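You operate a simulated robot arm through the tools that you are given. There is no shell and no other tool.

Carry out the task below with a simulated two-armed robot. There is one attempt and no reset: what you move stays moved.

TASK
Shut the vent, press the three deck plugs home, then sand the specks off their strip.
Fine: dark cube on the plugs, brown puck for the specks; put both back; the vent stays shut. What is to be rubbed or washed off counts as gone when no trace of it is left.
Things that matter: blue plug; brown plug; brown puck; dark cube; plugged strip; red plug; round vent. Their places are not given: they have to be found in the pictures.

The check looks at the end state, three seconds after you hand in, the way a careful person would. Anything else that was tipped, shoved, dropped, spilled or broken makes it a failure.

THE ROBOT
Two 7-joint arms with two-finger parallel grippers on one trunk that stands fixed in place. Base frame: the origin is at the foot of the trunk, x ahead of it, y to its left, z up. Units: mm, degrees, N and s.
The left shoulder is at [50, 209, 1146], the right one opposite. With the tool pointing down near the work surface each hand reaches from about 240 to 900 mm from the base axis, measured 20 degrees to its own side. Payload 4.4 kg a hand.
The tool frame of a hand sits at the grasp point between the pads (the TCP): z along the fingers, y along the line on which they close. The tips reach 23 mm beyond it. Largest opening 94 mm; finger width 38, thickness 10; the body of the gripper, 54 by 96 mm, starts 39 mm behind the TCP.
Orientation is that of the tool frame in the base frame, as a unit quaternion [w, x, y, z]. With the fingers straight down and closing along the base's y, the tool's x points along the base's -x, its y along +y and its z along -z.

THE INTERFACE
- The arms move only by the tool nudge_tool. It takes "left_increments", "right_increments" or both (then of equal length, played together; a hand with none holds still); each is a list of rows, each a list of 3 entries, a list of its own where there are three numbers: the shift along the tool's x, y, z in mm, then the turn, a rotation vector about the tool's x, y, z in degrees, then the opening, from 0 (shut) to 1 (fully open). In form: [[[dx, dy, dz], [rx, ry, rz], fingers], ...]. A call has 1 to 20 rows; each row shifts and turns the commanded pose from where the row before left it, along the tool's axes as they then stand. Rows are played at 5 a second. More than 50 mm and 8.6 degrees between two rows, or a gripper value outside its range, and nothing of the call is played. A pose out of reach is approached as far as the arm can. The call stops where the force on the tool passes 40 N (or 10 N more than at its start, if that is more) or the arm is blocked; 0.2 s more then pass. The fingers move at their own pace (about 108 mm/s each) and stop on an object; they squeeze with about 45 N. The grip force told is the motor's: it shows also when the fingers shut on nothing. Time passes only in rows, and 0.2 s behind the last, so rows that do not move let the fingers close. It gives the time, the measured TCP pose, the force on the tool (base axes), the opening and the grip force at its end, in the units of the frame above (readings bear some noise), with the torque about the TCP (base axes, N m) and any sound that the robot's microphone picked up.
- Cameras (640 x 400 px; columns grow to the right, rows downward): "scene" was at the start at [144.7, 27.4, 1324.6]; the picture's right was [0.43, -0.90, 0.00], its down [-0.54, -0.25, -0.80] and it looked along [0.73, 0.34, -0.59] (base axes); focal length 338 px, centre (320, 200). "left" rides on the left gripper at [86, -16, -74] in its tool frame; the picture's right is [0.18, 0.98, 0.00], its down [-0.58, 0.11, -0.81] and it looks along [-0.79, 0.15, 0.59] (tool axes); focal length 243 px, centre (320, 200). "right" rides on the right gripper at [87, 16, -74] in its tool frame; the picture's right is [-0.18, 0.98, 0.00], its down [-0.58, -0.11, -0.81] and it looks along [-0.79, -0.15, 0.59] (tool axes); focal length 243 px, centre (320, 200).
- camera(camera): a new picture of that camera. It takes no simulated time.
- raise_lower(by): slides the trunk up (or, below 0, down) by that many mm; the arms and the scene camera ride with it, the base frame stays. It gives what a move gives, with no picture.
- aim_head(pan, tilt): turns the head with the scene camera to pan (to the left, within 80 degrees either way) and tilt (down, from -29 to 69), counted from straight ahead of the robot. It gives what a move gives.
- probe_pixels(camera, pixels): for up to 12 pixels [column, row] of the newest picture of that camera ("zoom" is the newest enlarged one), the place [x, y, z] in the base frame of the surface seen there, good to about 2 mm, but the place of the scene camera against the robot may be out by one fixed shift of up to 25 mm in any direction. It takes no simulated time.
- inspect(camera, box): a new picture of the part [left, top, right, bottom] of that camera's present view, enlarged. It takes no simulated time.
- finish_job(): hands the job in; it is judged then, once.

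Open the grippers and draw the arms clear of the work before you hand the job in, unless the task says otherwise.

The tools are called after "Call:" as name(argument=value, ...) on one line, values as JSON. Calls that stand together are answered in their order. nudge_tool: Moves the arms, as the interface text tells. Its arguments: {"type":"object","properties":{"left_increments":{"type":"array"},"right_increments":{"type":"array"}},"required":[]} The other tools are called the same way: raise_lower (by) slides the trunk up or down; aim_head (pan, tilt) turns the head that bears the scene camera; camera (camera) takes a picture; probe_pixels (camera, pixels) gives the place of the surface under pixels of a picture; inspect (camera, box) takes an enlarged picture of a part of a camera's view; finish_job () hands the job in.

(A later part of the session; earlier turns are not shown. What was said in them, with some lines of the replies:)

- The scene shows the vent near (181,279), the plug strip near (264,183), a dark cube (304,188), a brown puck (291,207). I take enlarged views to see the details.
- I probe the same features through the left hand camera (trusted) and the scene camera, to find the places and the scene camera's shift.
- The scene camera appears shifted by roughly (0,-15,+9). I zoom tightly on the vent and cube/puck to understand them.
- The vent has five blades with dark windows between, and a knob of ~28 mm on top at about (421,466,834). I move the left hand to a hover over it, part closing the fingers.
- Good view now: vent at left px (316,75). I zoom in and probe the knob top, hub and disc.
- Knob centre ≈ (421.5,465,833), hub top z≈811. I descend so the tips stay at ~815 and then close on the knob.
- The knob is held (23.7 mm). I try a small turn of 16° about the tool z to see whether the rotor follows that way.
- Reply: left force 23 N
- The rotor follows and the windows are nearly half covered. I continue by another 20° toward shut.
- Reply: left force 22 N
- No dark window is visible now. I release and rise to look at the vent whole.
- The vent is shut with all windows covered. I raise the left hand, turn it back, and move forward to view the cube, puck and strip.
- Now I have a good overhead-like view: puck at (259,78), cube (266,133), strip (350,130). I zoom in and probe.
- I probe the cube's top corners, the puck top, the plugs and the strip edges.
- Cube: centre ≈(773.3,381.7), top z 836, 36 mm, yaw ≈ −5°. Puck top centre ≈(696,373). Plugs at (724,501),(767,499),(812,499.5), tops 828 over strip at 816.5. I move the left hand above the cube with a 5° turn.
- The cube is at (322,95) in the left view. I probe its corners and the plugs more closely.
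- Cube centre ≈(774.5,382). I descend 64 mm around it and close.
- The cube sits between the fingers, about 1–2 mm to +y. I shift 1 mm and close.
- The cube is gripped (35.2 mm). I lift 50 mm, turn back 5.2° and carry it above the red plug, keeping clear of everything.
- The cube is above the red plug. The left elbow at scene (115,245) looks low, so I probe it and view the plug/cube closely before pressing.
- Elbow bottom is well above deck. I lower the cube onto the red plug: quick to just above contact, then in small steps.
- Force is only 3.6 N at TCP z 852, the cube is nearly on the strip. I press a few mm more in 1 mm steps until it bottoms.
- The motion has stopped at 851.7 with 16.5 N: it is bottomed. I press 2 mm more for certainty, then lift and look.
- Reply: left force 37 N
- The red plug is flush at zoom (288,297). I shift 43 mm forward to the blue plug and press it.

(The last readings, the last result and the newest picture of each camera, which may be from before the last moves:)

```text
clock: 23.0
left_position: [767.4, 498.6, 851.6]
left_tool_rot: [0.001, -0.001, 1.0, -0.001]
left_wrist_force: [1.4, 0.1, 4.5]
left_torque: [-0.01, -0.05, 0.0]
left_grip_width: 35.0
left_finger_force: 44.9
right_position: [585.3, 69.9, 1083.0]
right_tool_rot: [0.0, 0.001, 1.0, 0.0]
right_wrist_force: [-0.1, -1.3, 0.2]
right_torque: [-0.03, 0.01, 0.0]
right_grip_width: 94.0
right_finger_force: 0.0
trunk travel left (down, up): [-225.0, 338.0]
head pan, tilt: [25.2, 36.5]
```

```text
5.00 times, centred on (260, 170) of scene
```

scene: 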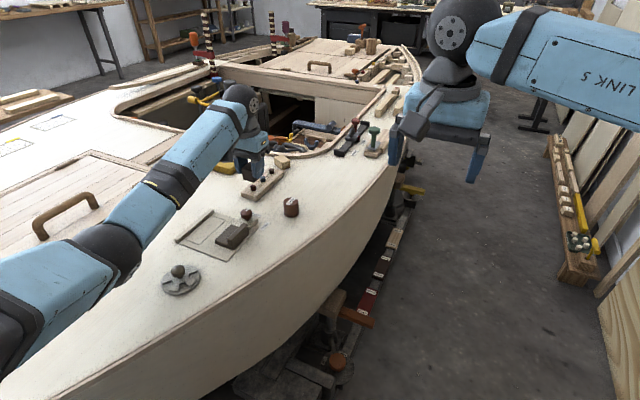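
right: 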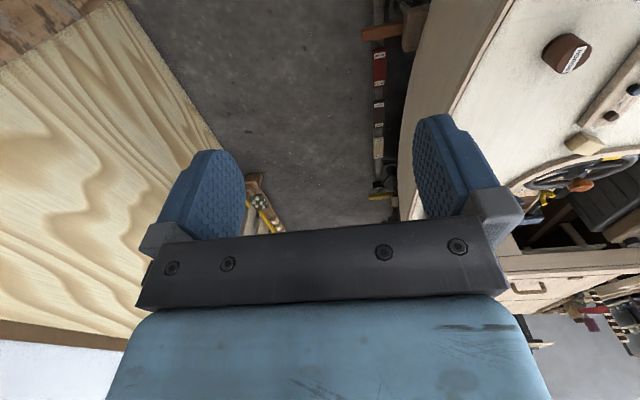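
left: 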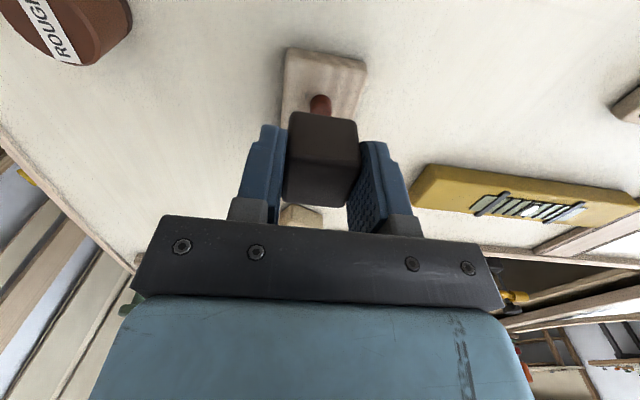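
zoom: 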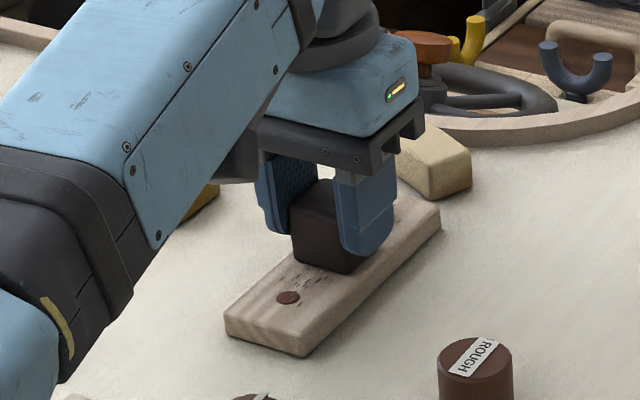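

At 851.6 with 4.5 N it is about to bottom. I press 5 mm further for a firm seat, then lift and move to the brown plug's hover.

Call:
nudge_tool(left_increments=[[[0, 0, 1], [0, 0, 0], 0.0], [[0, 0, 1.5], [0, 0, 0], 0.0], [[0, 0, 1.5], [0, 0, 0], 0.0], [[0, 0, 1.5], [0, 0, 0], 0.0], [[0, 0, 0.5], [0, 0, 0], 0.0]])

Call:
nudge_tool(left_increments=[[[0, 0, -7], [0, 0, 0], 0.0], [[0, 0, -15], [0, 0, 0], 0.0], [[0, 0, -18], [0, 0, 0], 0.0], [[-22, 0, 0], [0, 0, 0], 0.0], [[-22.5, 0, 0], [0, 0, 0], 0.0], [[0, 0, 0], [0, 0, 0], 0.0], [[0, 0, 0], [0, 0, 0], 0.0]])

Call:
inspect(camera="scene", box=[220, 130, 300, 210])

Call:
camera(camera="scene")

Call:
camera(camera="left")

```text
clock: 24.2
left_position: [765.0, 496.8, 851.1]
left_tool_rot: [0.003, -0.002, 1.0, 0.002]
left_wrist_force: [8.3, 6.7, 31.9]
left_torque: [0.09, -0.02, 0.01]
left_grip_width: 35.2
left_finger_force: 44.5
right_position: [583.5, 68.1, 1085.9]
right_tool_rot: [0.002, 0.001, 1.0, 0.001]
right_wrist_force: [-0.3, 1.1, -0.2]
right_torque: [-0.03, -0.01, 0.0]
right_grip_width: 94.0
right_finger_force: 0.0
trunk travel left (down, up): [-225.0, 338.0]
head pan, tilt: [25.2, 36.5]
```

```text
clock: 25.8
left_position: [812.2, 500.1, 885.5]
left_tool_rot: [0.0, -0.001, 1.0, -0.001]
left_wrist_force: [-0.6, 0.1, 0.4]
left_torque: [-0.01, 0.0, -0.03]
left_grip_width: 34.8
left_finger_force: 45.1
right_position: [586.1, 69.4, 1083.2]
right_tool_rot: [0.0, 0.002, 1.0, 0.0]
right_wrist_force: [-0.3, 0.3, 0.5]
right_torque: [0.01, -0.04, -0.01]
right_grip_width: 93.9
right_finger_force: 0.1
trunk travel left (down, up): [-225.0, 338.0]
head pan, tilt: [25.2, 36.5]
```

```text
5.00 times, centred on (260, 170) of scene
```

zoom: 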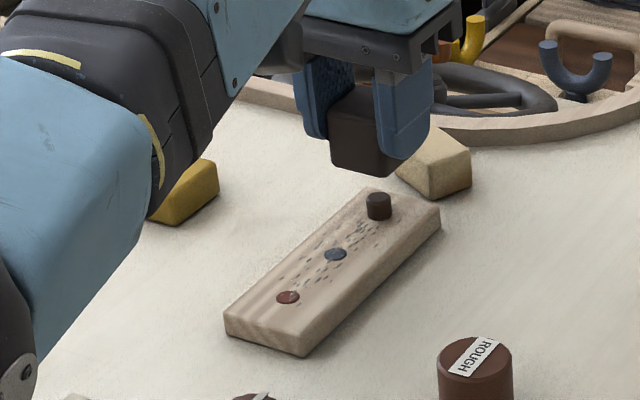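

```text
taken
```

scene: 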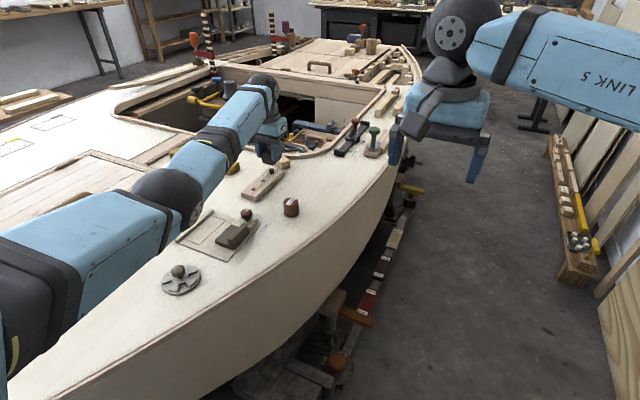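

```text
taken
```

left: 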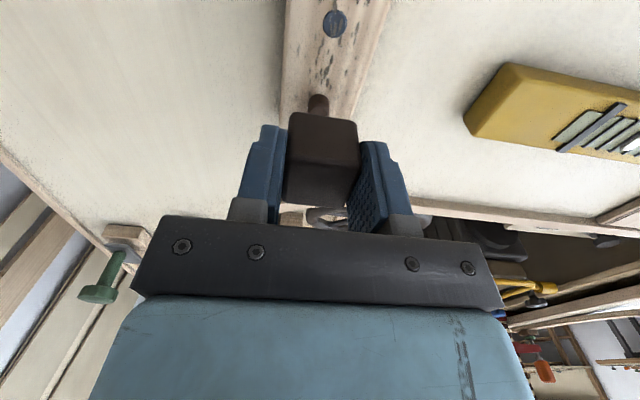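

Blue is flush; the hand reaches the brown plug at (812,500). I press it the same way, checking the elbow's height first.

Call:
probe_pixels(camera="scene", pixels=[[170, 190], [185, 225], [195, 215], [160, 245], [205, 185], [215, 180]])

Call:
nudge_tool(left_increments=[[[0, -1.5, 10], [0, 0, 0], 0.0], [[0, 0, 9], [0, 0, 0], 0.0], [[0, 0, 2], [0, 0, 0], 0.0], [[0, 0, 1.5], [0, 0, 0], 0.0], [[0, 0, 1.5], [0, 0, 0], 0.0], [[0, 0, 1.5], [0, 0, 0], 0.0], [[0, 0, 1.5], [0, 0, 0], 0.0], [[0, 0, 1.5], [0, 0, 0], 0.0], [[0, 0, 1.5], [0, 0, 0], 0.0], [[0, 0, 1.5], [0, 0, 0], 0.0], [[0, 0, 1.5], [0, 0, 0], 0.0]])

Call:
inspect(camera="scene", box=[220, 130, 300, 210])

```text
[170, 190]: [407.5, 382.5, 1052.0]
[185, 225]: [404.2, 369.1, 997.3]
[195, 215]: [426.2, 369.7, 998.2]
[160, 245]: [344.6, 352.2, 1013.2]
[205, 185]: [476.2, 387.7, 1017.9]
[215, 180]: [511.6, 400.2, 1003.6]
```

```text
clock: 28.2
left_position: [811.4, 497.8, 852.9]
left_tool_rot: [-0.001, -0.001, 1.0, 0.001]
left_wrist_force: [0.8, -1.1, 4.5]
left_torque: [0.0, -0.03, -0.03]
left_grip_width: 34.9
left_finger_force: 45.0
right_position: [585.2, 70.8, 1083.8]
right_tool_rot: [0.0, 0.002, 1.0, -0.001]
right_wrist_force: [-0.2, 1.0, -0.8]
right_torque: [-0.01, 0.01, 0.0]
right_grip_width: 94.0
right_finger_force: 0.1
trunk travel left (down, up): [-225.0, 338.0]
head pan, tilt: [25.2, 36.5]
```

```text
5.00 times, centred on (260, 170) of scene
```

zoom: 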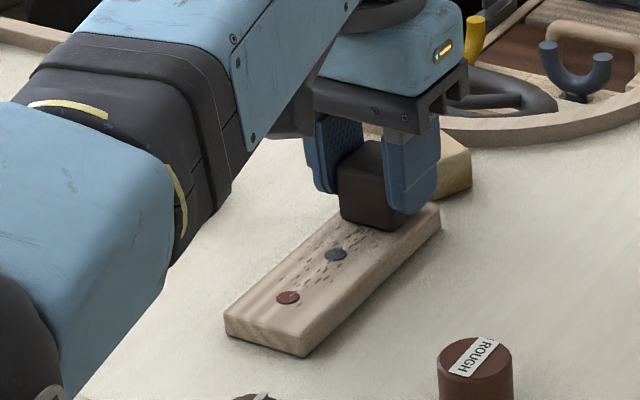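

It is nearly bottomed at 852.9 with 4.5 N. I press to about 30 N and then lift straight up.

Call:
nudge_tool(left_increments=[[[0, 0, 1.5], [0, 0, 0], 0.0], [[0, 0, 1.5], [0, 0, 0], 0.0], [[0, 0, 1.5], [0, 0, 0], 0.0], [[0, 0, 1.5], [0, 0, 0], 0.0], [[0, 0, 1], [0, 0, 0], 0.0], [[0, 0, 0.5], [0, 0, 0], 0.0]])

Call:
nudge_tool(left_increments=[[[0, 0, -7], [0, 0, 0], 0.0], [[0, 0, -15], [0, 0, 0], 0.0], [[0, 0, -18], [0, 0, 0], 0.0], [[0, 0, 0], [0, 0, 0], 0.0]])

Call:
inspect(camera="scene", box=[240, 160, 290, 205])

Call:
inspect(camera="left", box=[240, 0, 400, 230])

```text
clock: 29.6
left_position: [811.7, 497.8, 851.5]
left_tool_rot: [0.004, 0.0, 1.0, 0.002]
left_wrist_force: [10.1, 6.5, 30.2]
left_torque: [0.09, -0.06, -0.03]
left_grip_width: 34.7
left_finger_force: 44.6
right_position: [584.0, 68.4, 1086.5]
right_tool_rot: [0.002, 0.001, 1.0, 0.001]
right_wrist_force: [0.2, 0.2, -0.5]
right_torque: [0.03, -0.03, -0.02]
right_grip_width: 94.0
right_finger_force: 0.1
trunk travel left (down, up): [-225.0, 338.0]
head pan, tilt: [25.2, 36.5]
```

```text
clock: 30.6
left_position: [812.0, 496.5, 883.7]
left_tool_rot: [-0.001, -0.001, 1.0, 0.0]
left_wrist_force: [0.2, 0.3, -0.9]
left_torque: [-0.02, -0.03, 0.02]
left_grip_width: 34.9
left_finger_force: 45.3
right_position: [586.1, 69.8, 1083.0]
right_tool_rot: [0.0, 0.001, 1.0, 0.0]
right_wrist_force: [-0.7, -0.1, 0.0]
right_torque: [0.04, 0.02, -0.04]
right_grip_width: 93.9
right_finger_force: 0.1
trunk travel left (down, up): [-225.0, 338.0]
head pan, tilt: [25.2, 36.5]
```

```text
8.89 times, centred on (265, 182) of scene
```

zoom: 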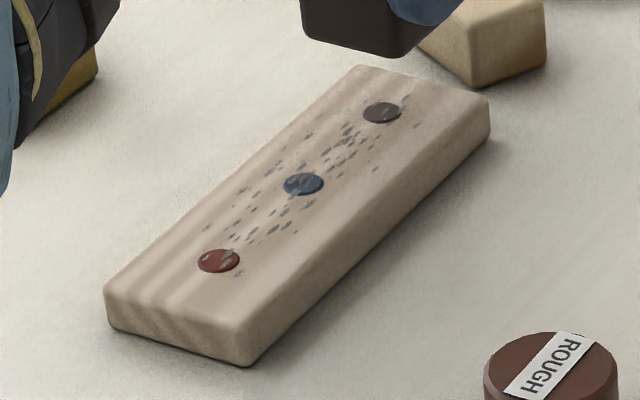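

```text
1.74 times, centred on (320, 115) of left
```

zoom: 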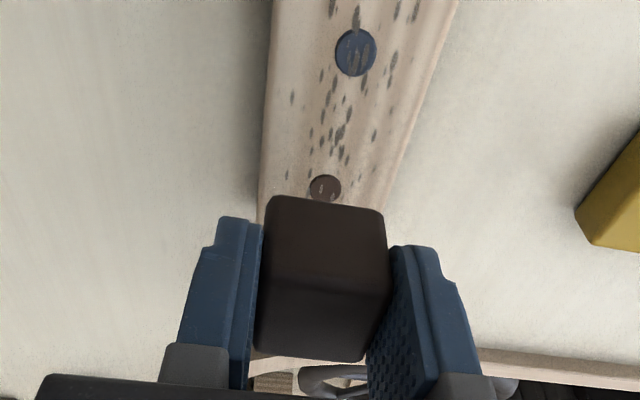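

All three plugs are flush. I carry the cube back above its original place (774.5,382.7), turning 5.2° back.

Call:
nudge_tool(left_increments=[[[10, -38, 0], [0, 0, 0], 0.0], [[14, -38, 0], [0, 0, 0], 0.0], [[13.5, -38.5, 0], [0, 0, 0], 0.0], [[0, 0, 0], [0, 0, 5.2], 0.0], [[0, 0, 0], [0, 0, 0], 0.0], [[0, 0, 0], [0, 0, 0], 0.0]])

Call:
nudge_tool(left_increments=[[[0, 0, 0], [0, 0, 0], 0.0]])

```text
clock: 32.0
left_position: [775.8, 383.0, 885.5]
left_tool_rot: [0.0, 0.044, 0.999, -0.001]
left_wrist_force: [-0.1, -0.1, -0.7]
left_torque: [-0.02, 0.0, 0.0]
left_grip_width: 35.2
left_finger_force: 45.1
right_position: [584.8, 70.7, 1083.5]
right_tool_rot: [0.0, 0.0, 1.0, 0.0]
right_wrist_force: [-0.8, 0.0, 0.1]
right_torque: [-0.03, 0.03, -0.04]
right_grip_width: 93.9
right_finger_force: 0.1
trunk travel left (down, up): [-225.0, 338.0]
head pan, tilt: [25.2, 36.5]
```

```text
clock: 32.4
left_position: [774.5, 382.0, 885.4]
left_tool_rot: [-0.001, 0.044, 0.999, -0.001]
left_wrist_force: [0.4, 0.8, -0.4]
left_torque: [-0.02, 0.06, 0.02]
left_grip_width: 35.0
left_finger_force: 45.1
right_position: [586.5, 70.4, 1083.0]
right_tool_rot: [0.0, 0.0, 1.0, 0.0]
right_wrist_force: [-0.8, 0.2, -0.9]
right_torque: [0.0, 0.01, 0.02]
right_grip_width: 94.0
right_finger_force: 0.1
trunk travel left (down, up): [-225.0, 338.0]
head pan, tilt: [25.2, 36.5]
```

The pose matches the original. I lower to just above the deck, then in 1 mm steps until light contact.

Call:
nudge_tool(left_increments=[[[0, 0, 25], [0, 0, 0], 0.0], [[0, 0, 18], [0, 0, 0], 0.0], [[0, 0, 4], [0, 0, 0], 0.0], [[0, 0, 1], [0, 0, 0], 0.0], [[0, 0, 1], [0, 0, 0], 0.0], [[0, 0, 1], [0, 0, 0], 0.0], [[0, 0, 0], [0, 0, 0], 0.0]])

```text
clock: 34.0
left_position: [773.8, 383.2, 835.1]
left_tool_rot: [0.0, 0.045, 0.999, -0.001]
left_wrist_force: [0.1, -0.6, 1.7]
left_torque: [-0.03, -0.04, 0.0]
left_grip_width: 35.0
left_finger_force: 44.7
right_position: [586.1, 70.4, 1084.2]
right_tool_rot: [0.0, 0.001, 1.0, 0.0]
right_wrist_force: [0.1, -0.5, 0.7]
right_torque: [0.0, 0.02, -0.01]
right_grip_width: 94.0
right_finger_force: 0.1
trunk travel left (down, up): [-225.0, 338.0]
head pan, tilt: [25.2, 36.5]
```

Contact is light (1.7 N) at 835.1. I open the fingers and rise, then move back to view the puck.

Call:
nudge_tool(left_increments=[[[0, 0, 0], [0, 0, 0], 0.5], [[0, 0, 0], [0, 0, 0], 0.9], [[0, 0, 0], [0, 0, 0], 0.9], [[0, 0, -30], [0, 0, 0], 0.9], [[0, 0, -35], [0, 0, 0], 0.9], [[0, 0, 0], [0, 0, -5.2], 0.9], [[40, -5, -20], [0, 0, 0], 0.9], [[40, 0, -20], [0, 0, 0], 0.9], [[0, 0, 0], [0, 0, 0], 0.9], [[0, 0, 0], [0, 0, 0], 0.9]])

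Call:
camera(camera="left")

Call:
camera(camera="scene")

```text
clock: 36.2
left_position: [693.3, 377.7, 941.4]
left_tool_rot: [0.0, -0.001, 1.0, 0.0]
left_wrist_force: [-0.4, -0.2, -0.6]
left_torque: [-0.02, 0.01, -0.03]
left_grip_width: 84.6
left_finger_force: 0.0
right_position: [585.8, 69.3, 1083.0]
right_tool_rot: [0.0, 0.001, 1.0, 0.001]
right_wrist_force: [0.7, 0.5, 0.1]
right_torque: [0.0, 0.02, 0.0]
right_grip_width: 94.1
right_finger_force: 0.0
trunk travel left (down, up): [-225.0, 338.0]
head pan, tilt: [25.2, 36.5]
```

```text
taken
```

left: 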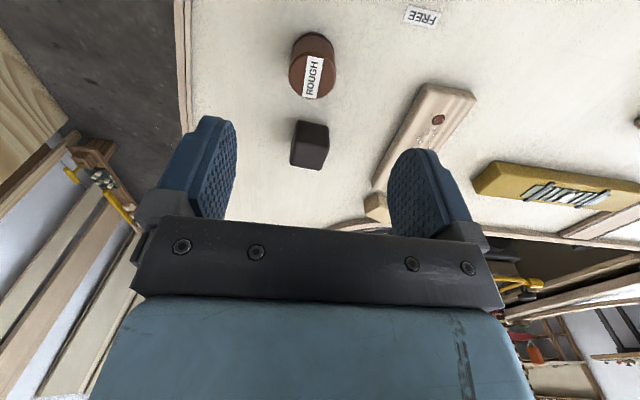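

```text
taken
```

scene: 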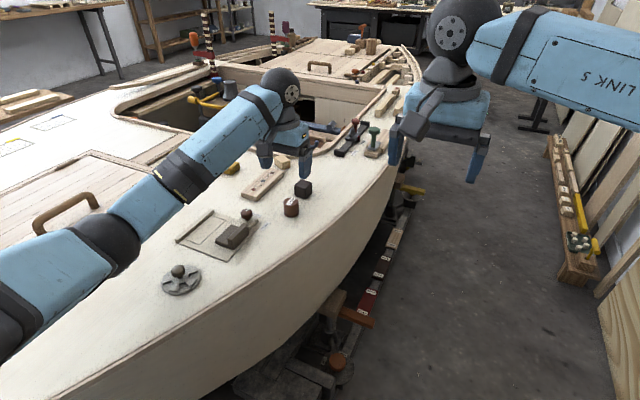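

The cube is back. I zoom on the puck at left (312,72) and probe its top to find centre and size, also check the cube and the vent.

Call:
inspect(camera="left", box=[272, 20, 352, 110])

Call:
probe_pixels(camera="left", pixels=[[312, 78], [293, 75], [332, 78], [312, 60], [311, 95], [311, 52], [308, 152], [293, 140], [326, 147], [310, 141], [308, 166]])

Call:
inspect(camera="scene", box=[150, 160, 330, 300])

```text
4.44 times, centred on (312, 65) of left
```

zoom: 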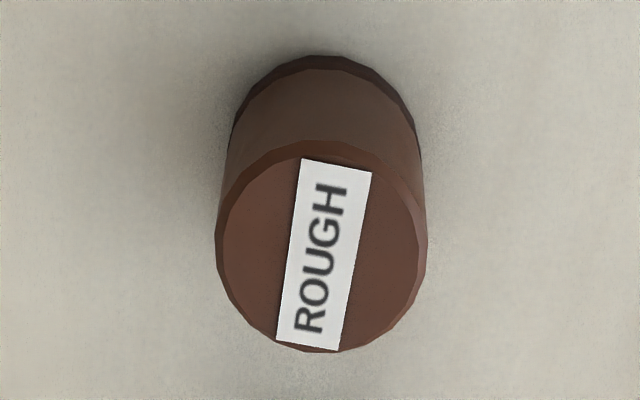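

```text
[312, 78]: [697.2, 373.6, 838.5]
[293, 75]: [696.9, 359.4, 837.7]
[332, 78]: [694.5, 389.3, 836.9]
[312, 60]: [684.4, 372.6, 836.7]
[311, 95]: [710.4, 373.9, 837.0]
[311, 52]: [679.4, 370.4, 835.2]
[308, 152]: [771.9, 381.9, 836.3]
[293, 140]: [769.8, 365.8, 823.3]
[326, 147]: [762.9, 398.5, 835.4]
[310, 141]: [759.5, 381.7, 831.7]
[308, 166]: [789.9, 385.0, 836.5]
```

```text
2.86 times, centred on (240, 230) of scene
```

zoom: 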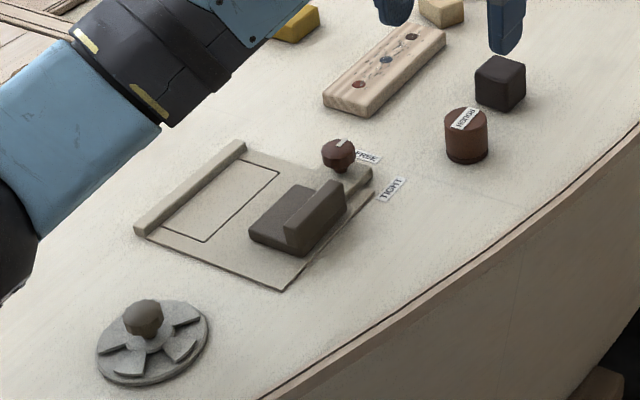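

Puck centre ≈(695.8,373.6), Ø≈37, top 837. I position over it and descend with open fingers, then check centring.

Call:
nudge_tool(left_increments=[[[-2.3, -3.8, 0], [0, 0, 0], 0.9], [[0, 0, 40], [0, 0, 0], 0.9], [[0, 0, 35], [0, 0, 0], 0.9], [[0, 0, 20], [0, 0, 0], 0.9], [[0, 0, 9], [0, 0, 0], 0.9], [[0, 0, 0], [0, 0, 0], 0.9], [[0, 0, 0], [0, 0, 0], 0.9]])

Call:
camera(camera="left")

Call:
inspect(camera="scene", box=[250, 150, 330, 220])

```text
clock: 37.8
left_position: [696.2, 374.9, 834.6]
left_tool_rot: [0.0, -0.001, 1.0, 0.0]
left_wrist_force: [-0.4, -0.4, -0.2]
left_torque: [0.0, 0.01, 0.02]
left_grip_width: 84.7
left_finger_force: 0.1
right_position: [584.8, 70.2, 1083.0]
right_tool_rot: [0.0, 0.0, 1.0, 0.0]
right_wrist_force: [-0.8, 0.6, -0.2]
right_torque: [-0.02, 0.0, 0.01]
right_grip_width: 93.8
right_finger_force: 0.0
trunk travel left (down, up): [-225.0, 338.0]
head pan, tilt: [25.2, 36.5]
```

```text
taken
```

left: 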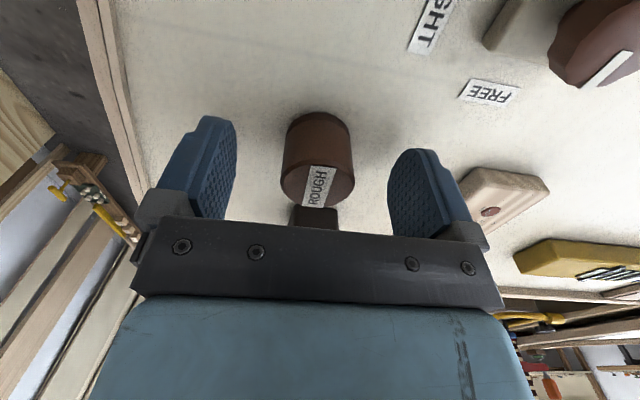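

```text
5.71 times, centred on (290, 185) of scene
```

zoom: 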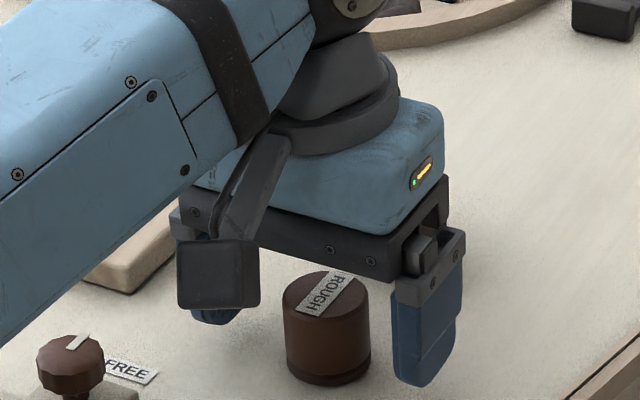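

The puck is centred between the fingers. I close on it.

Call:
nudge_tool(left_increments=[[[0, 0, 0], [0, 0, 0], 0.5], [[0, 0, 0], [0, 0, 0], 0.3], [[0, 0, 0], [0, 0, 0], 0.0], [[0, 0, 0], [0, 0, 0], 0.0]])

Call:
nudge_tool(left_increments=[[[0, 0, 0], [0, 0, 0], 0.0]])

Call:
inspect(camera="left", box=[220, 90, 420, 230])

```text
clock: 38.8
left_position: [696.1, 373.0, 835.0]
left_tool_rot: [0.0, -0.001, 1.0, 0.0]
left_wrist_force: [-0.2, 1.1, 0.7]
left_torque: [-0.01, -0.02, -0.02]
left_grip_width: 34.3
left_finger_force: 44.7
right_position: [585.6, 69.6, 1083.7]
right_tool_rot: [-0.001, 0.001, 1.0, 0.001]
right_wrist_force: [0.1, 1.0, -0.2]
right_torque: [-0.04, 0.01, 0.04]
right_grip_width: 93.9
right_finger_force: 0.0
trunk travel left (down, up): [-225.0, 338.0]
head pan, tilt: [25.2, 36.5]
```

```text
clock: 39.2
left_position: [695.2, 374.3, 834.8]
left_tool_rot: [-0.001, 0.0, 1.0, 0.0]
left_wrist_force: [0.1, -0.5, -0.1]
left_torque: [0.02, 0.02, 0.01]
left_grip_width: 34.5
left_finger_force: 45.0
right_position: [585.2, 69.1, 1084.0]
right_tool_rot: [0.0, 0.001, 1.0, 0.0]
right_wrist_force: [0.3, -0.1, 0.2]
right_torque: [0.02, -0.03, 0.0]
right_grip_width: 94.1
right_finger_force: 0.0
trunk travel left (down, up): [-225.0, 338.0]
head pan, tilt: [25.2, 36.5]
```

```text
2.86 times, centred on (320, 160) of left
```

zoom: 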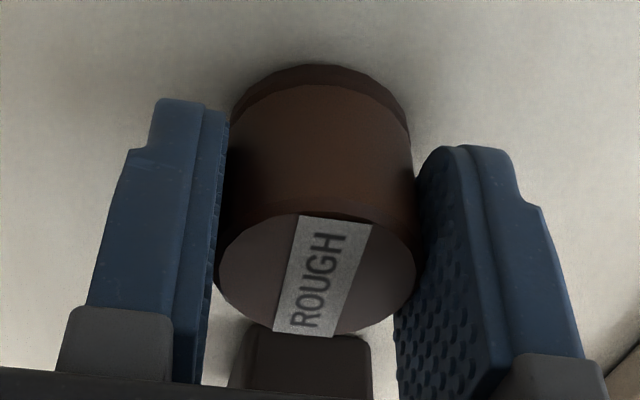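

Puck gripped at (695.6,373.8,834.8). I lift 45 mm and carry it above the near end of the strip.

Call:
nudge_tool(left_increments=[[[0, 0, -25], [0, 0, 0], 0.0], [[0, 0, -20], [0, 0, 0], 0.0], [[-7, 38, 0], [0, 0, 0], 0.0], [[-8, 39, 0], [0, 0, 0], 0.0], [[-7.4, 39.2, 0], [0, 0, 0], 0.0], [[0, 0, 0], [0, 0, 0], 0.0], [[0, 0, 0], [0, 0, 0], 0.0]])

Call:
inspect(camera="scene", box=[220, 130, 300, 210])

Call:
inspect(camera="left", box=[220, 20, 420, 230])

```text
clock: 40.8
left_position: [718.2, 490.9, 879.5]
left_tool_rot: [0.0, -0.001, 1.0, 0.0]
left_wrist_force: [-0.3, 0.4, -0.8]
left_torque: [0.02, -0.01, 0.0]
left_grip_width: 34.5
left_finger_force: 44.7
right_position: [585.9, 69.7, 1082.9]
right_tool_rot: [0.0, 0.0, 1.0, 0.0]
right_wrist_force: [-0.3, -0.4, -0.6]
right_torque: [0.01, 0.02, -0.01]
right_grip_width: 94.0
right_finger_force: 0.2
trunk travel left (down, up): [-225.0, 338.0]
head pan, tilt: [25.2, 36.5]
```

```text
5.00 times, centred on (260, 170) of scene
```

zoom: 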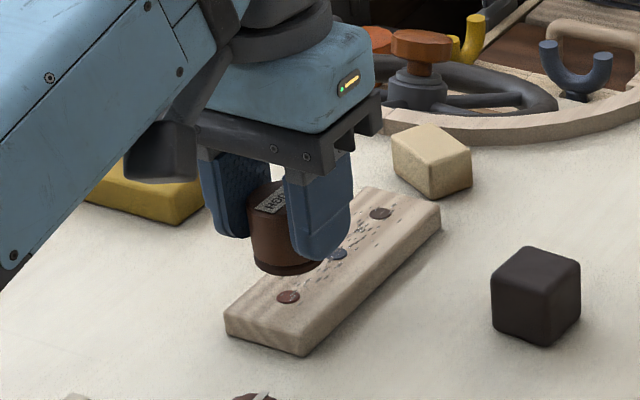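

```text
1.90 times, centred on (320, 125) of left
```

zoom: 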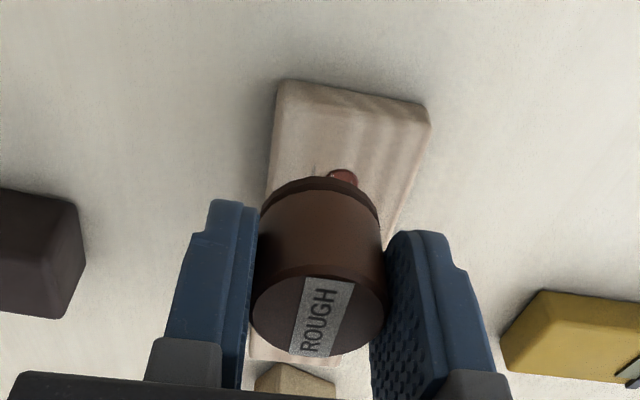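

Puck over the strip's near end. I lower until contact with about 10 N.

Call:
nudge_tool(left_increments=[[[0, 0, 14], [0, 0, 0], 0.0], [[0, 0, 10], [0, 0, 0], 0.0], [[0, 0, 2], [0, 0, 0], 0.0], [[0, 0, 1], [0, 0, 0], 0.0], [[0, 0, 1], [0, 0, 0], 0.0], [[0, 0, 1], [0, 0, 0], 0.0], [[0, 0, 1], [0, 0, 0], 0.0]])

```text
clock: 42.4
left_position: [718.9, 491.0, 850.9]
left_tool_rot: [0.0, 0.0, 1.0, 0.0]
left_wrist_force: [-0.7, 0.5, 0.2]
left_torque: [0.0, 0.01, -0.04]
left_grip_width: 34.4
left_finger_force: 45.0
right_position: [586.0, 69.8, 1083.9]
right_tool_rot: [0.0, 0.001, 1.0, 0.0]
right_wrist_force: [0.3, 0.1, -0.5]
right_torque: [0.02, -0.04, 0.02]
right_grip_width: 94.1
right_finger_force: 0.1
trunk travel left (down, up): [-225.0, 338.0]
head pan, tilt: [25.2, 36.5]
```

No contact force yet at 850.9. I step on down in 0.7 mm steps.

Call:
nudge_tool(left_increments=[[[0, 0, 0.7], [0, 0, 0], 0.0], [[0, 0, 0.7], [0, 0, 0], 0.0], [[0, 0, 0.7], [0, 0, 0], 0.0], [[0, 0, 0], [0, 0, 0], 0.0]])

```text
clock: 43.4
left_position: [719.7, 489.6, 850.2]
left_tool_rot: [0.002, -0.001, 1.0, 0.0]
left_wrist_force: [1.2, -0.7, 9.6]
left_torque: [-0.11, -0.01, 0.0]
left_grip_width: 34.6
left_finger_force: 44.6
right_position: [584.3, 69.9, 1084.2]
right_tool_rot: [0.001, 0.001, 1.0, 0.0]
right_wrist_force: [0.1, -0.5, -0.1]
right_torque: [-0.02, 0.01, 0.04]
right_grip_width: 94.2
right_finger_force: 0.1
trunk travel left (down, up): [-225.0, 338.0]
head pan, tilt: [25.2, 36.5]
```

Contact with 9.6 N. I rub forward along the first lane (y≈490) and back.

Call:
nudge_tool(left_increments=[[[-12, 0, 0], [0, 0, 0], 0.0], [[-12, 0, 0], [0, 0, 0], 0.0], [[-12, 0, 0], [0, 0, 0], 0.0], [[-12, 0, 0], [0, 0, 0], 0.0], [[-12, 0, 0], [0, 0, 0], 0.0], [[-12, 0, 0], [0, 0, 0], 0.0], [[-12, 0, 0], [0, 0, 0], 0.0], [[-12, 0, 0], [0, 0, 0], 0.0], [[0, 9, 0], [0, 0, 0], 0.0], [[12, 0, 0], [0, 0, 0], 0.0], [[12, 0, 0], [0, 0, 0], 0.0], [[12, 0, 0], [0, 0, 0], 0.0], [[12, 0, 0], [0, 0, 0], 0.0], [[12, 0, 0], [0, 0, 0], 0.0], [[12, 0, 0], [0, 0, 0], 0.0], [[12, 0, 0], [0, 0, 0], 0.0], [[12, 0, 0], [0, 0, 0], 0.0]])

Call:
inspect(camera="scene", box=[220, 130, 300, 210])

```text
clock: 47.0
left_position: [716.7, 498.7, 850.8]
left_tool_rot: [0.001, -0.001, 1.0, 0.001]
left_wrist_force: [4.6, 1.2, 20.2]
left_torque: [-0.1, -0.19, 0.01]
left_grip_width: 34.9
left_finger_force: 44.8
right_position: [583.7, 69.2, 1084.9]
right_tool_rot: [0.001, 0.001, 1.0, 0.001]
right_wrist_force: [0.0, -0.4, -0.4]
right_torque: [-0.01, -0.02, 0.01]
right_grip_width: 94.1
right_finger_force: 0.1
trunk travel left (down, up): [-225.0, 338.0]
head pan, tilt: [25.2, 36.5]
```

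```text
5.00 times, centred on (260, 170) of scene
```

zoom: 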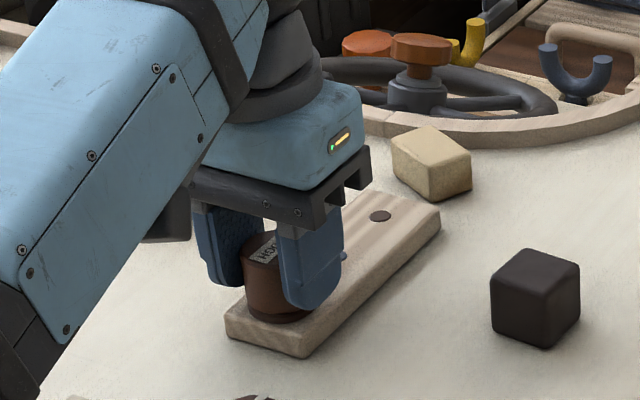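

The specks vanish under the puck. I rub the third lane (y≈508), and return along y≈494.

Call:
nudge_tool(left_increments=[[[0, 9, 0], [0, 0, 0], 0.0], [[-12, 0, 0], [0, 0, 0], 0.0], [[-12, 0, 0], [0, 0, 0], 0.0], [[-12, 0, 0], [0, 0, 0], 0.0], [[-12, 0, 0], [0, 0, 0], 0.0], [[-12, 0, 0], [0, 0, 0], 0.0], [[-12, 0, 0], [0, 0, 0], 0.0], [[-12, 0, 0], [0, 0, 0], 0.0], [[-13, 0, 0], [0, 0, 0], 0.0], [[0, -14, 0], [0, 0, 0], 0.0], [[12, 0, 0], [0, 0, 0], 0.0], [[12, 0, 0], [0, 0, 0], 0.0], [[12, 0, 0], [0, 0, 0], 0.0], [[12, 0, 0], [0, 0, 0], 0.0], [[12, 0, 0], [0, 0, 0], 0.0], [[12, 0, 0], [0, 0, 0], 0.0], [[12, 0, 0], [0, 0, 0], 0.0], [[12, 0, 0], [0, 0, 0], 0.0]])

Call:
nudge_tool(left_increments=[[[0, 0, -10], [0, 0, 0], 0.0], [[0, 0, -20], [0, 0, 0], 0.0], [[0, -20, 0], [0, 0, 0], 0.0], [[0, -40, 0], [0, 0, 0], 0.0], [[0, 0, 0], [0, 0, 0], 0.0]])

Call:
inspect(camera="scene", box=[240, 160, 290, 205])

Call:
camera(camera="left")

```text
clock: 50.8
left_position: [720.2, 494.0, 849.9]
left_tool_rot: [0.001, -0.001, 1.0, 0.001]
left_wrist_force: [4.0, -0.1, 18.8]
left_torque: [-0.06, -0.17, 0.02]
left_grip_width: 34.6
left_finger_force: 44.8
right_position: [585.4, 69.3, 1084.0]
right_tool_rot: [0.001, 0.001, 1.0, 0.001]
right_wrist_force: [0.8, 0.6, 0.2]
right_torque: [0.0, 0.02, -0.01]
right_grip_width: 93.9
right_finger_force: 0.0
trunk travel left (down, up): [-225.0, 338.0]
head pan, tilt: [25.2, 36.5]
```

```text
clock: 52.0
left_position: [719.2, 434.3, 877.9]
left_tool_rot: [-0.001, 0.0, 1.0, 0.0]
left_wrist_force: [-0.4, -0.5, -0.7]
left_torque: [0.01, -0.01, 0.02]
left_grip_width: 34.3
left_finger_force: 45.0
right_position: [585.3, 70.2, 1082.8]
right_tool_rot: [0.0, 0.001, 1.0, -0.001]
right_wrist_force: [-0.6, 0.4, 0.0]
right_torque: [-0.01, 0.02, 0.02]
right_grip_width: 94.0
right_finger_force: 0.0
trunk travel left (down, up): [-225.0, 338.0]
head pan, tilt: [25.2, 36.5]
```

```text
8.89 times, centred on (265, 182) of scene
```

zoom: 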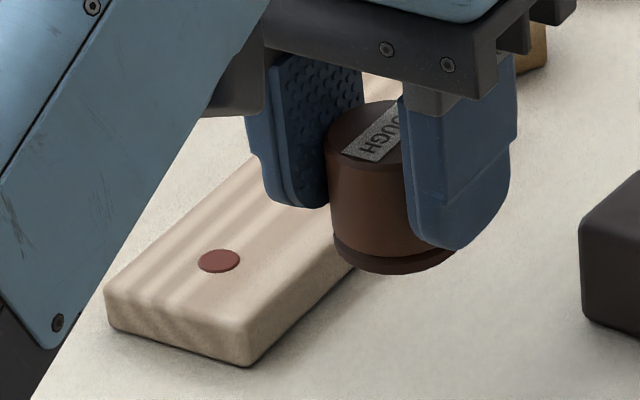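

```text
taken
```

left: 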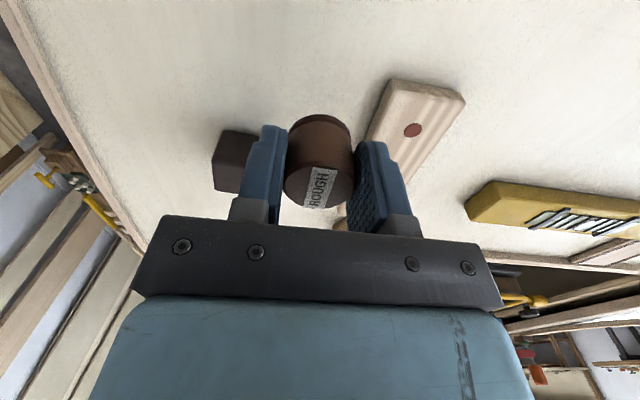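

I move the hand back and up (still holding the puck) so the whole strip can be seen.

Call:
nudge_tool(left_increments=[[[20, -20, -30], [0, 0, 0], 0.0], [[25, -20, -30], [0, 0, 0], 0.0], [[25, -20, -20], [0, 0, 0], 0.0], [[0, 0, 0], [0, 0, 0], 0.0]])

Call:
inspect(camera="scene", box=[240, 160, 290, 205])

Call:
camera(camera="left")

Call:
inspect(camera="right", box=[560, 40, 640, 160])

```text
clock: 53.0
left_position: [650.7, 373.7, 957.3]
left_tool_rot: [-0.001, -0.001, 1.0, -0.001]
left_wrist_force: [-0.6, 0.3, -0.5]
left_torque: [-0.01, -0.04, -0.01]
left_grip_width: 34.5
left_finger_force: 44.8
right_position: [586.1, 70.3, 1083.3]
right_tool_rot: [-0.001, 0.002, 1.0, 0.0]
right_wrist_force: [0.6, 0.6, 0.1]
right_torque: [-0.01, 0.02, 0.03]
right_grip_width: 93.7
right_finger_force: 0.1
trunk travel left (down, up): [-225.0, 338.0]
head pan, tilt: [25.2, 36.5]
```

```text
8.89 times, centred on (265, 182) of scene
```

zoom: 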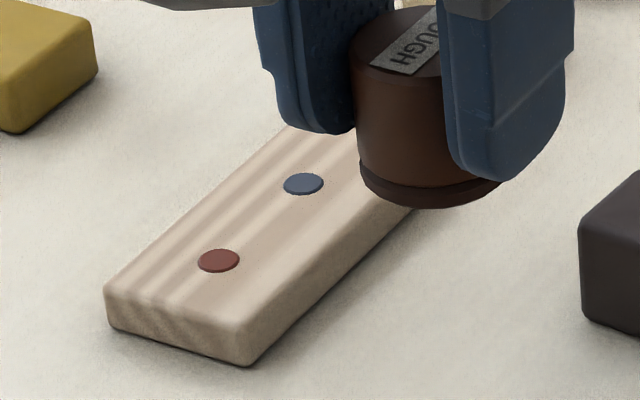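

```text
taken
```

left: 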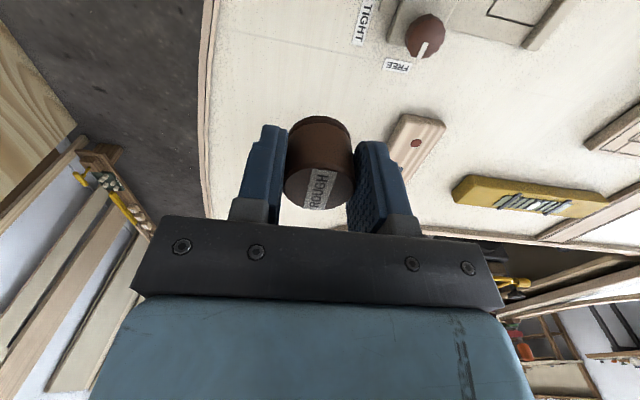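

```text
3.33 times, centred on (600, 100) of right
```

zoom: 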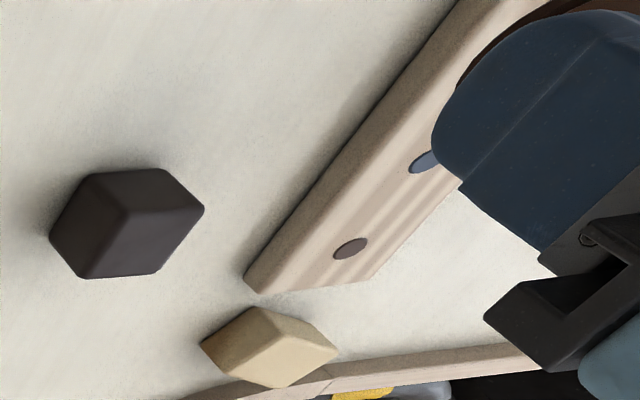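

So far clean. I move a bit sideways so the scene camera sees the full strip.

Call:
nudge_tool(left_increments=[[[0, -40, 0], [0, 0, 0], 0.0], [[0, -40, 0], [0, 0, 0], 0.0], [[0, 0, 0], [0, 0, 0], 0.0]])

Call:
inspect(camera="scene", box=[245, 163, 287, 203])

Call:
inspect(camera="right", box=[580, 50, 640, 130])

```text
clock: 53.8
left_position: [650.8, 293.6, 959.1]
left_tool_rot: [-0.001, -0.001, 1.0, -0.001]
left_wrist_force: [-0.2, -0.1, 0.7]
left_torque: [0.01, -0.03, 0.02]
left_grip_width: 34.5
left_finger_force: 45.2
right_position: [585.6, 71.2, 1084.2]
right_tool_rot: [0.0, 0.0, 1.0, 0.0]
right_wrist_force: [-0.1, -0.2, 0.2]
right_torque: [0.0, 0.01, 0.03]
right_grip_width: 94.1
right_finger_force: 0.1
trunk travel left (down, up): [-225.0, 338.0]
head pan, tilt: [25.2, 36.5]
```

```text
10.00 times, centred on (266, 183) of scene
```

zoom: 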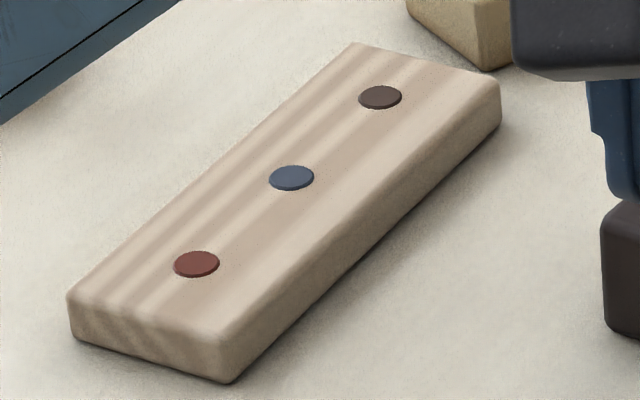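

```text
5.00 times, centred on (610, 90) of right
```

zoom: 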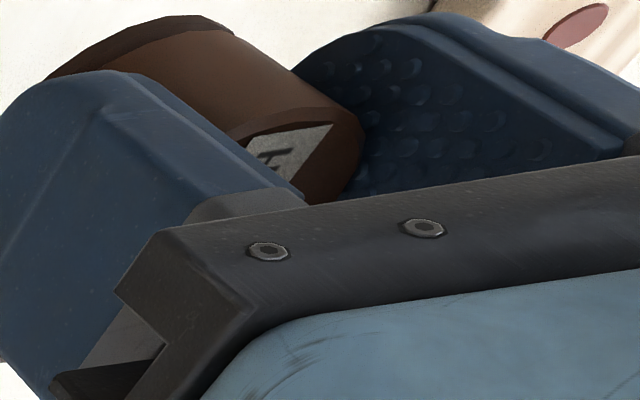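

The strip is clean and all plugs flush. I take the puck back above its place (695.6,373.8).

Call:
nudge_tool(left_increments=[[[-22, 40, 0], [0, 0, 0], 0.0], [[-22.8, 40.2, 0], [0, 0, 0], 0.0], [[0, 0, 40], [0, 0, 0], 0.0], [[0, 0, 40], [0, 0, 0], 0.0], [[0, 0, 20], [0, 0, 0], 0.0], [[0, 0, 0], [0, 0, 0], 0.0], [[0, 0, 0], [0, 0, 0], 0.0]])

Call:
nudge_tool(left_increments=[[[0, 0, 0], [0, 0, 0], 0.0]])

```text
clock: 55.4
left_position: [693.8, 376.3, 858.4]
left_tool_rot: [-0.001, 0.0, 1.0, 0.0]
left_wrist_force: [-0.4, -0.1, -0.2]
left_torque: [0.02, 0.05, 0.03]
left_grip_width: 34.4
left_finger_force: 45.0
right_position: [586.8, 69.9, 1083.2]
right_tool_rot: [-0.001, 0.001, 1.0, 0.0]
right_wrist_force: [0.5, -0.7, 0.1]
right_torque: [0.01, 0.04, 0.02]
right_grip_width: 94.0
right_finger_force: 0.0
trunk travel left (down, up): [-225.0, 338.0]
head pan, tilt: [25.2, 36.5]
```

```text
clock: 55.8
left_position: [695.1, 375.4, 858.5]
left_tool_rot: [0.001, -0.001, 1.0, -0.001]
left_wrist_force: [-0.2, -0.6, -0.2]
left_torque: [0.04, -0.02, -0.02]
left_grip_width: 34.5
left_finger_force: 44.8
right_position: [586.1, 70.6, 1084.0]
right_tool_rot: [0.0, 0.001, 1.0, -0.001]
right_wrist_force: [-0.6, -0.1, 0.2]
right_torque: [-0.04, -0.01, 0.0]
right_grip_width: 94.0
right_finger_force: 0.1
trunk travel left (down, up): [-225.0, 338.0]
head pan, tilt: [25.2, 36.5]
```

I correct about 1.5 mm in y and 1 mm in x, and lower in fine steps until the puck touches the deck.

Call:
nudge_tool(left_increments=[[[-1, -1.7, 10], [0, 0, 0], 0.0], [[0, 0, 10], [0, 0, 0], 0.0], [[0, 0, 2.5], [0, 0, 0], 0.0], [[0, 0, 1], [0, 0, 0], 0.0], [[0, 0, 0.7], [0, 0, 0], 0.0], [[0, 0, 0.6], [0, 0, 0], 0.0], [[0, 0, 0], [0, 0, 0], 0.0]])

```text
clock: 57.4
left_position: [697.4, 373.5, 833.0]
left_tool_rot: [0.0, 0.0, 1.0, 0.0]
left_wrist_force: [0.3, 0.4, -0.7]
left_torque: [0.02, 0.01, 0.03]
left_grip_width: 34.6
left_finger_force: 45.4
right_position: [586.3, 68.9, 1083.5]
right_tool_rot: [0.001, 0.001, 1.0, 0.0]
right_wrist_force: [0.0, -0.7, 0.3]
right_torque: [-0.01, 0.01, 0.01]
right_grip_width: 93.9
right_finger_force: 0.0
trunk travel left (down, up): [-225.0, 338.0]
head pan, tilt: [25.2, 36.5]
```

No contact yet; I continue in 0.5 mm steps.

Call:
nudge_tool(left_increments=[[[0, 0, 0.5], [0, 0, 0], 0.0], [[0, 0, 0.5], [0, 0, 0], 0.0], [[0, 0, 0], [0, 0, 0], 0.0]])

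Call:
inspect(camera="scene", box=[270, 170, 330, 220])

```text
clock: 58.2
left_position: [697.2, 373.4, 834.5]
left_tool_rot: [0.001, -0.001, 1.0, -0.001]
left_wrist_force: [-0.8, 0.8, 5.6]
left_torque: [-0.07, 0.03, 0.0]
left_grip_width: 34.4
left_finger_force: 45.0
right_position: [586.5, 69.7, 1083.5]
right_tool_rot: [0.0, 0.001, 1.0, 0.0]
right_wrist_force: [0.5, -0.2, -0.1]
right_torque: [-0.04, 0.0, 0.0]
right_grip_width: 94.0
right_finger_force: 0.0
trunk travel left (down, up): [-225.0, 338.0]
head pan, tilt: [25.2, 36.5]
```

```text
8.00 times, centred on (300, 195) of scene
```

zoom: 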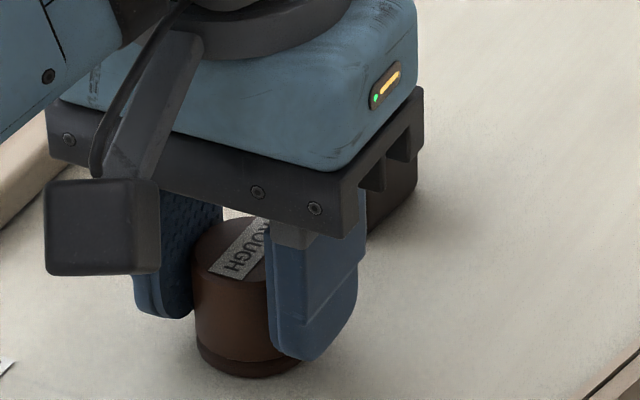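

The puck stands on the deck (5.6 N). I open, rise, and withdraw the hand back and to its own side.

Call:
nudge_tool(left_increments=[[[0, 0, 0], [0, 0, 0], 0.4], [[0, 0, 0], [0, 0, 0], 0.9], [[0, 0, 0], [0, 0, 0], 0.9], [[0, 0, -35], [0, 0, 0], 0.9], [[0, 0, -40], [0, 0, 0], 0.9], [[0, 0, -45], [0, 0, 0], 0.9], [[30, 10, -35], [0, 0, 0], 0.9], [[40, 15, -20], [0, 0, 0], 0.9], [[40, 15, -20], [0, 0, 0], 0.9], [[40, 15, -20], [0, 0, 0], 0.9], [[40, 15, -10], [0, 0, 0], 0.9], [[40, 15, 0], [0, 0, 0], 0.9], [[40, 15, 0], [0, 0, 0], 0.9], [[0, 30, 0], [0, 0, 0], 0.9], [[0, 30, 0], [0, 0, 0], 0.9], [[0, 0, 0], [0, 0, 0], 0.9]])

Call:
camera(camera="scene")

Call:
camera(camera="left")

Call:
inspect(camera="scene", box=[150, 150, 330, 300])

Call:
inspect(camera="scene", box=[156, 257, 208, 299])

Call:
inspect(camera="scene", box=[220, 140, 340, 215])

```text
clock: 61.6
left_position: [427.2, 531.9, 1057.9]
left_tool_rot: [0.0, -0.001, 1.0, 0.0]
left_wrist_force: [0.1, 0.5, 0.2]
left_torque: [-0.03, -0.01, 0.01]
left_grip_width: 84.7
left_finger_force: 0.0
right_position: [586.4, 70.2, 1082.7]
right_tool_rot: [0.0, 0.002, 1.0, 0.0]
right_wrist_force: [-1.0, -0.3, 0.4]
right_torque: [0.01, 0.01, 0.01]
right_grip_width: 93.9
right_finger_force: 0.0
trunk travel left (down, up): [-225.0, 338.0]
head pan, tilt: [25.2, 36.5]
```

```text
taken
```

scene: 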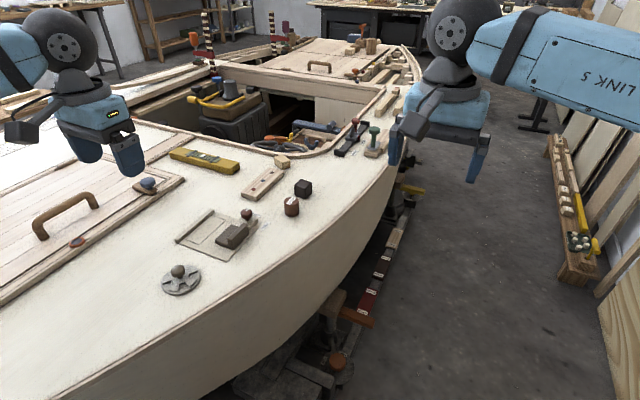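

```text
taken
```

left: 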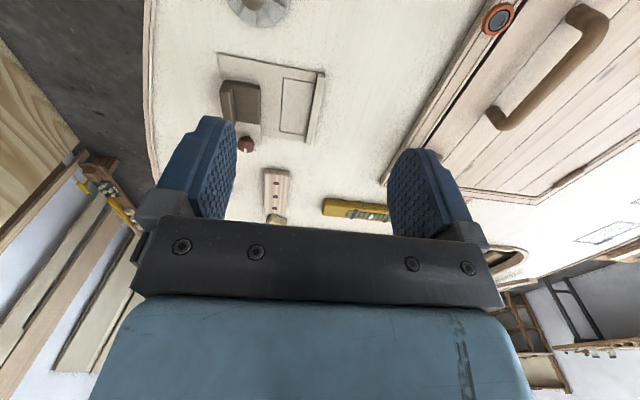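

```text
2.67 times, centred on (240, 225) of scene
```

zoom: 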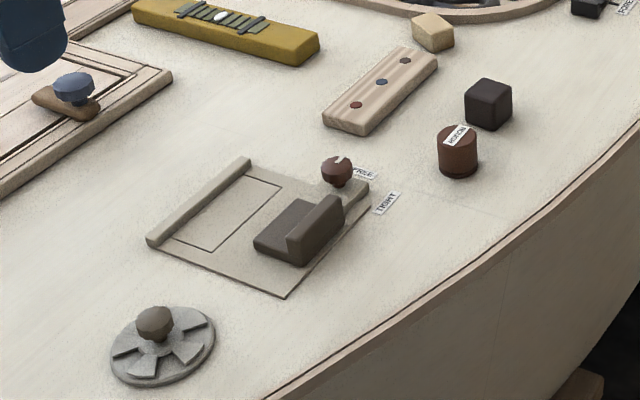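

```text
9.52 times, centred on (182, 278) of scene
```

zoom: 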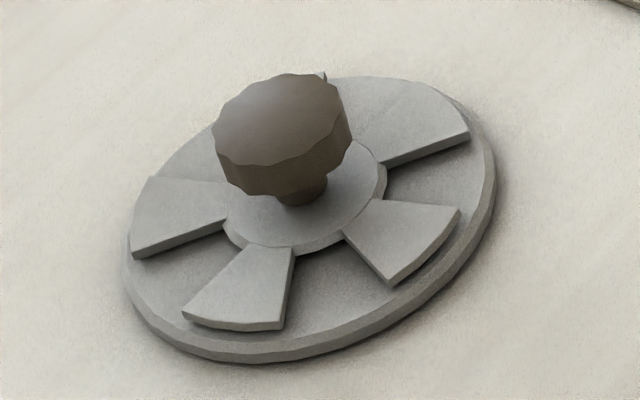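

```text
5.33 times, centred on (280, 178) of scene
```

zoom: 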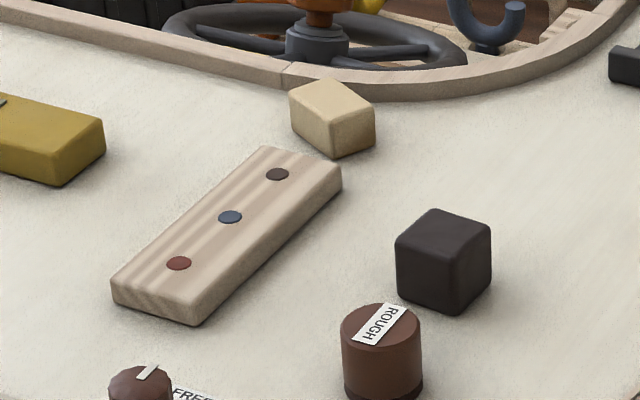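

The final pictures show the vent shut with no dark window at (182,278). The plugs are flush on a clean strip, and the puck and cube stand back in their places. Nothing else has moved and both arms are clear with grippers open, so I hand in.

Call:
finish_job()

```text
The job is handed in.
```

The job is done and handed in; I don't have the check's verdict, only what the last pictures showed.

- **Vent:** I turned it about 36°, and all its windows are covered. It was still shut when I handed in.
- **Plugs:** The red, blue and brown plugs are pressed home with the dark cube. Each was pressed until it bottomed at about 30 N, and all three look flush with the strip.
- **Specks:** I sanded them off with the brown puck in four passes. The close-up shows no trace on the strip or on the plugs.
- **Cube and puck:** Both are back within about 2 mm of where they stood.

Nothing else appears to have moved. Both arms are clear of the deck with their grippers open.
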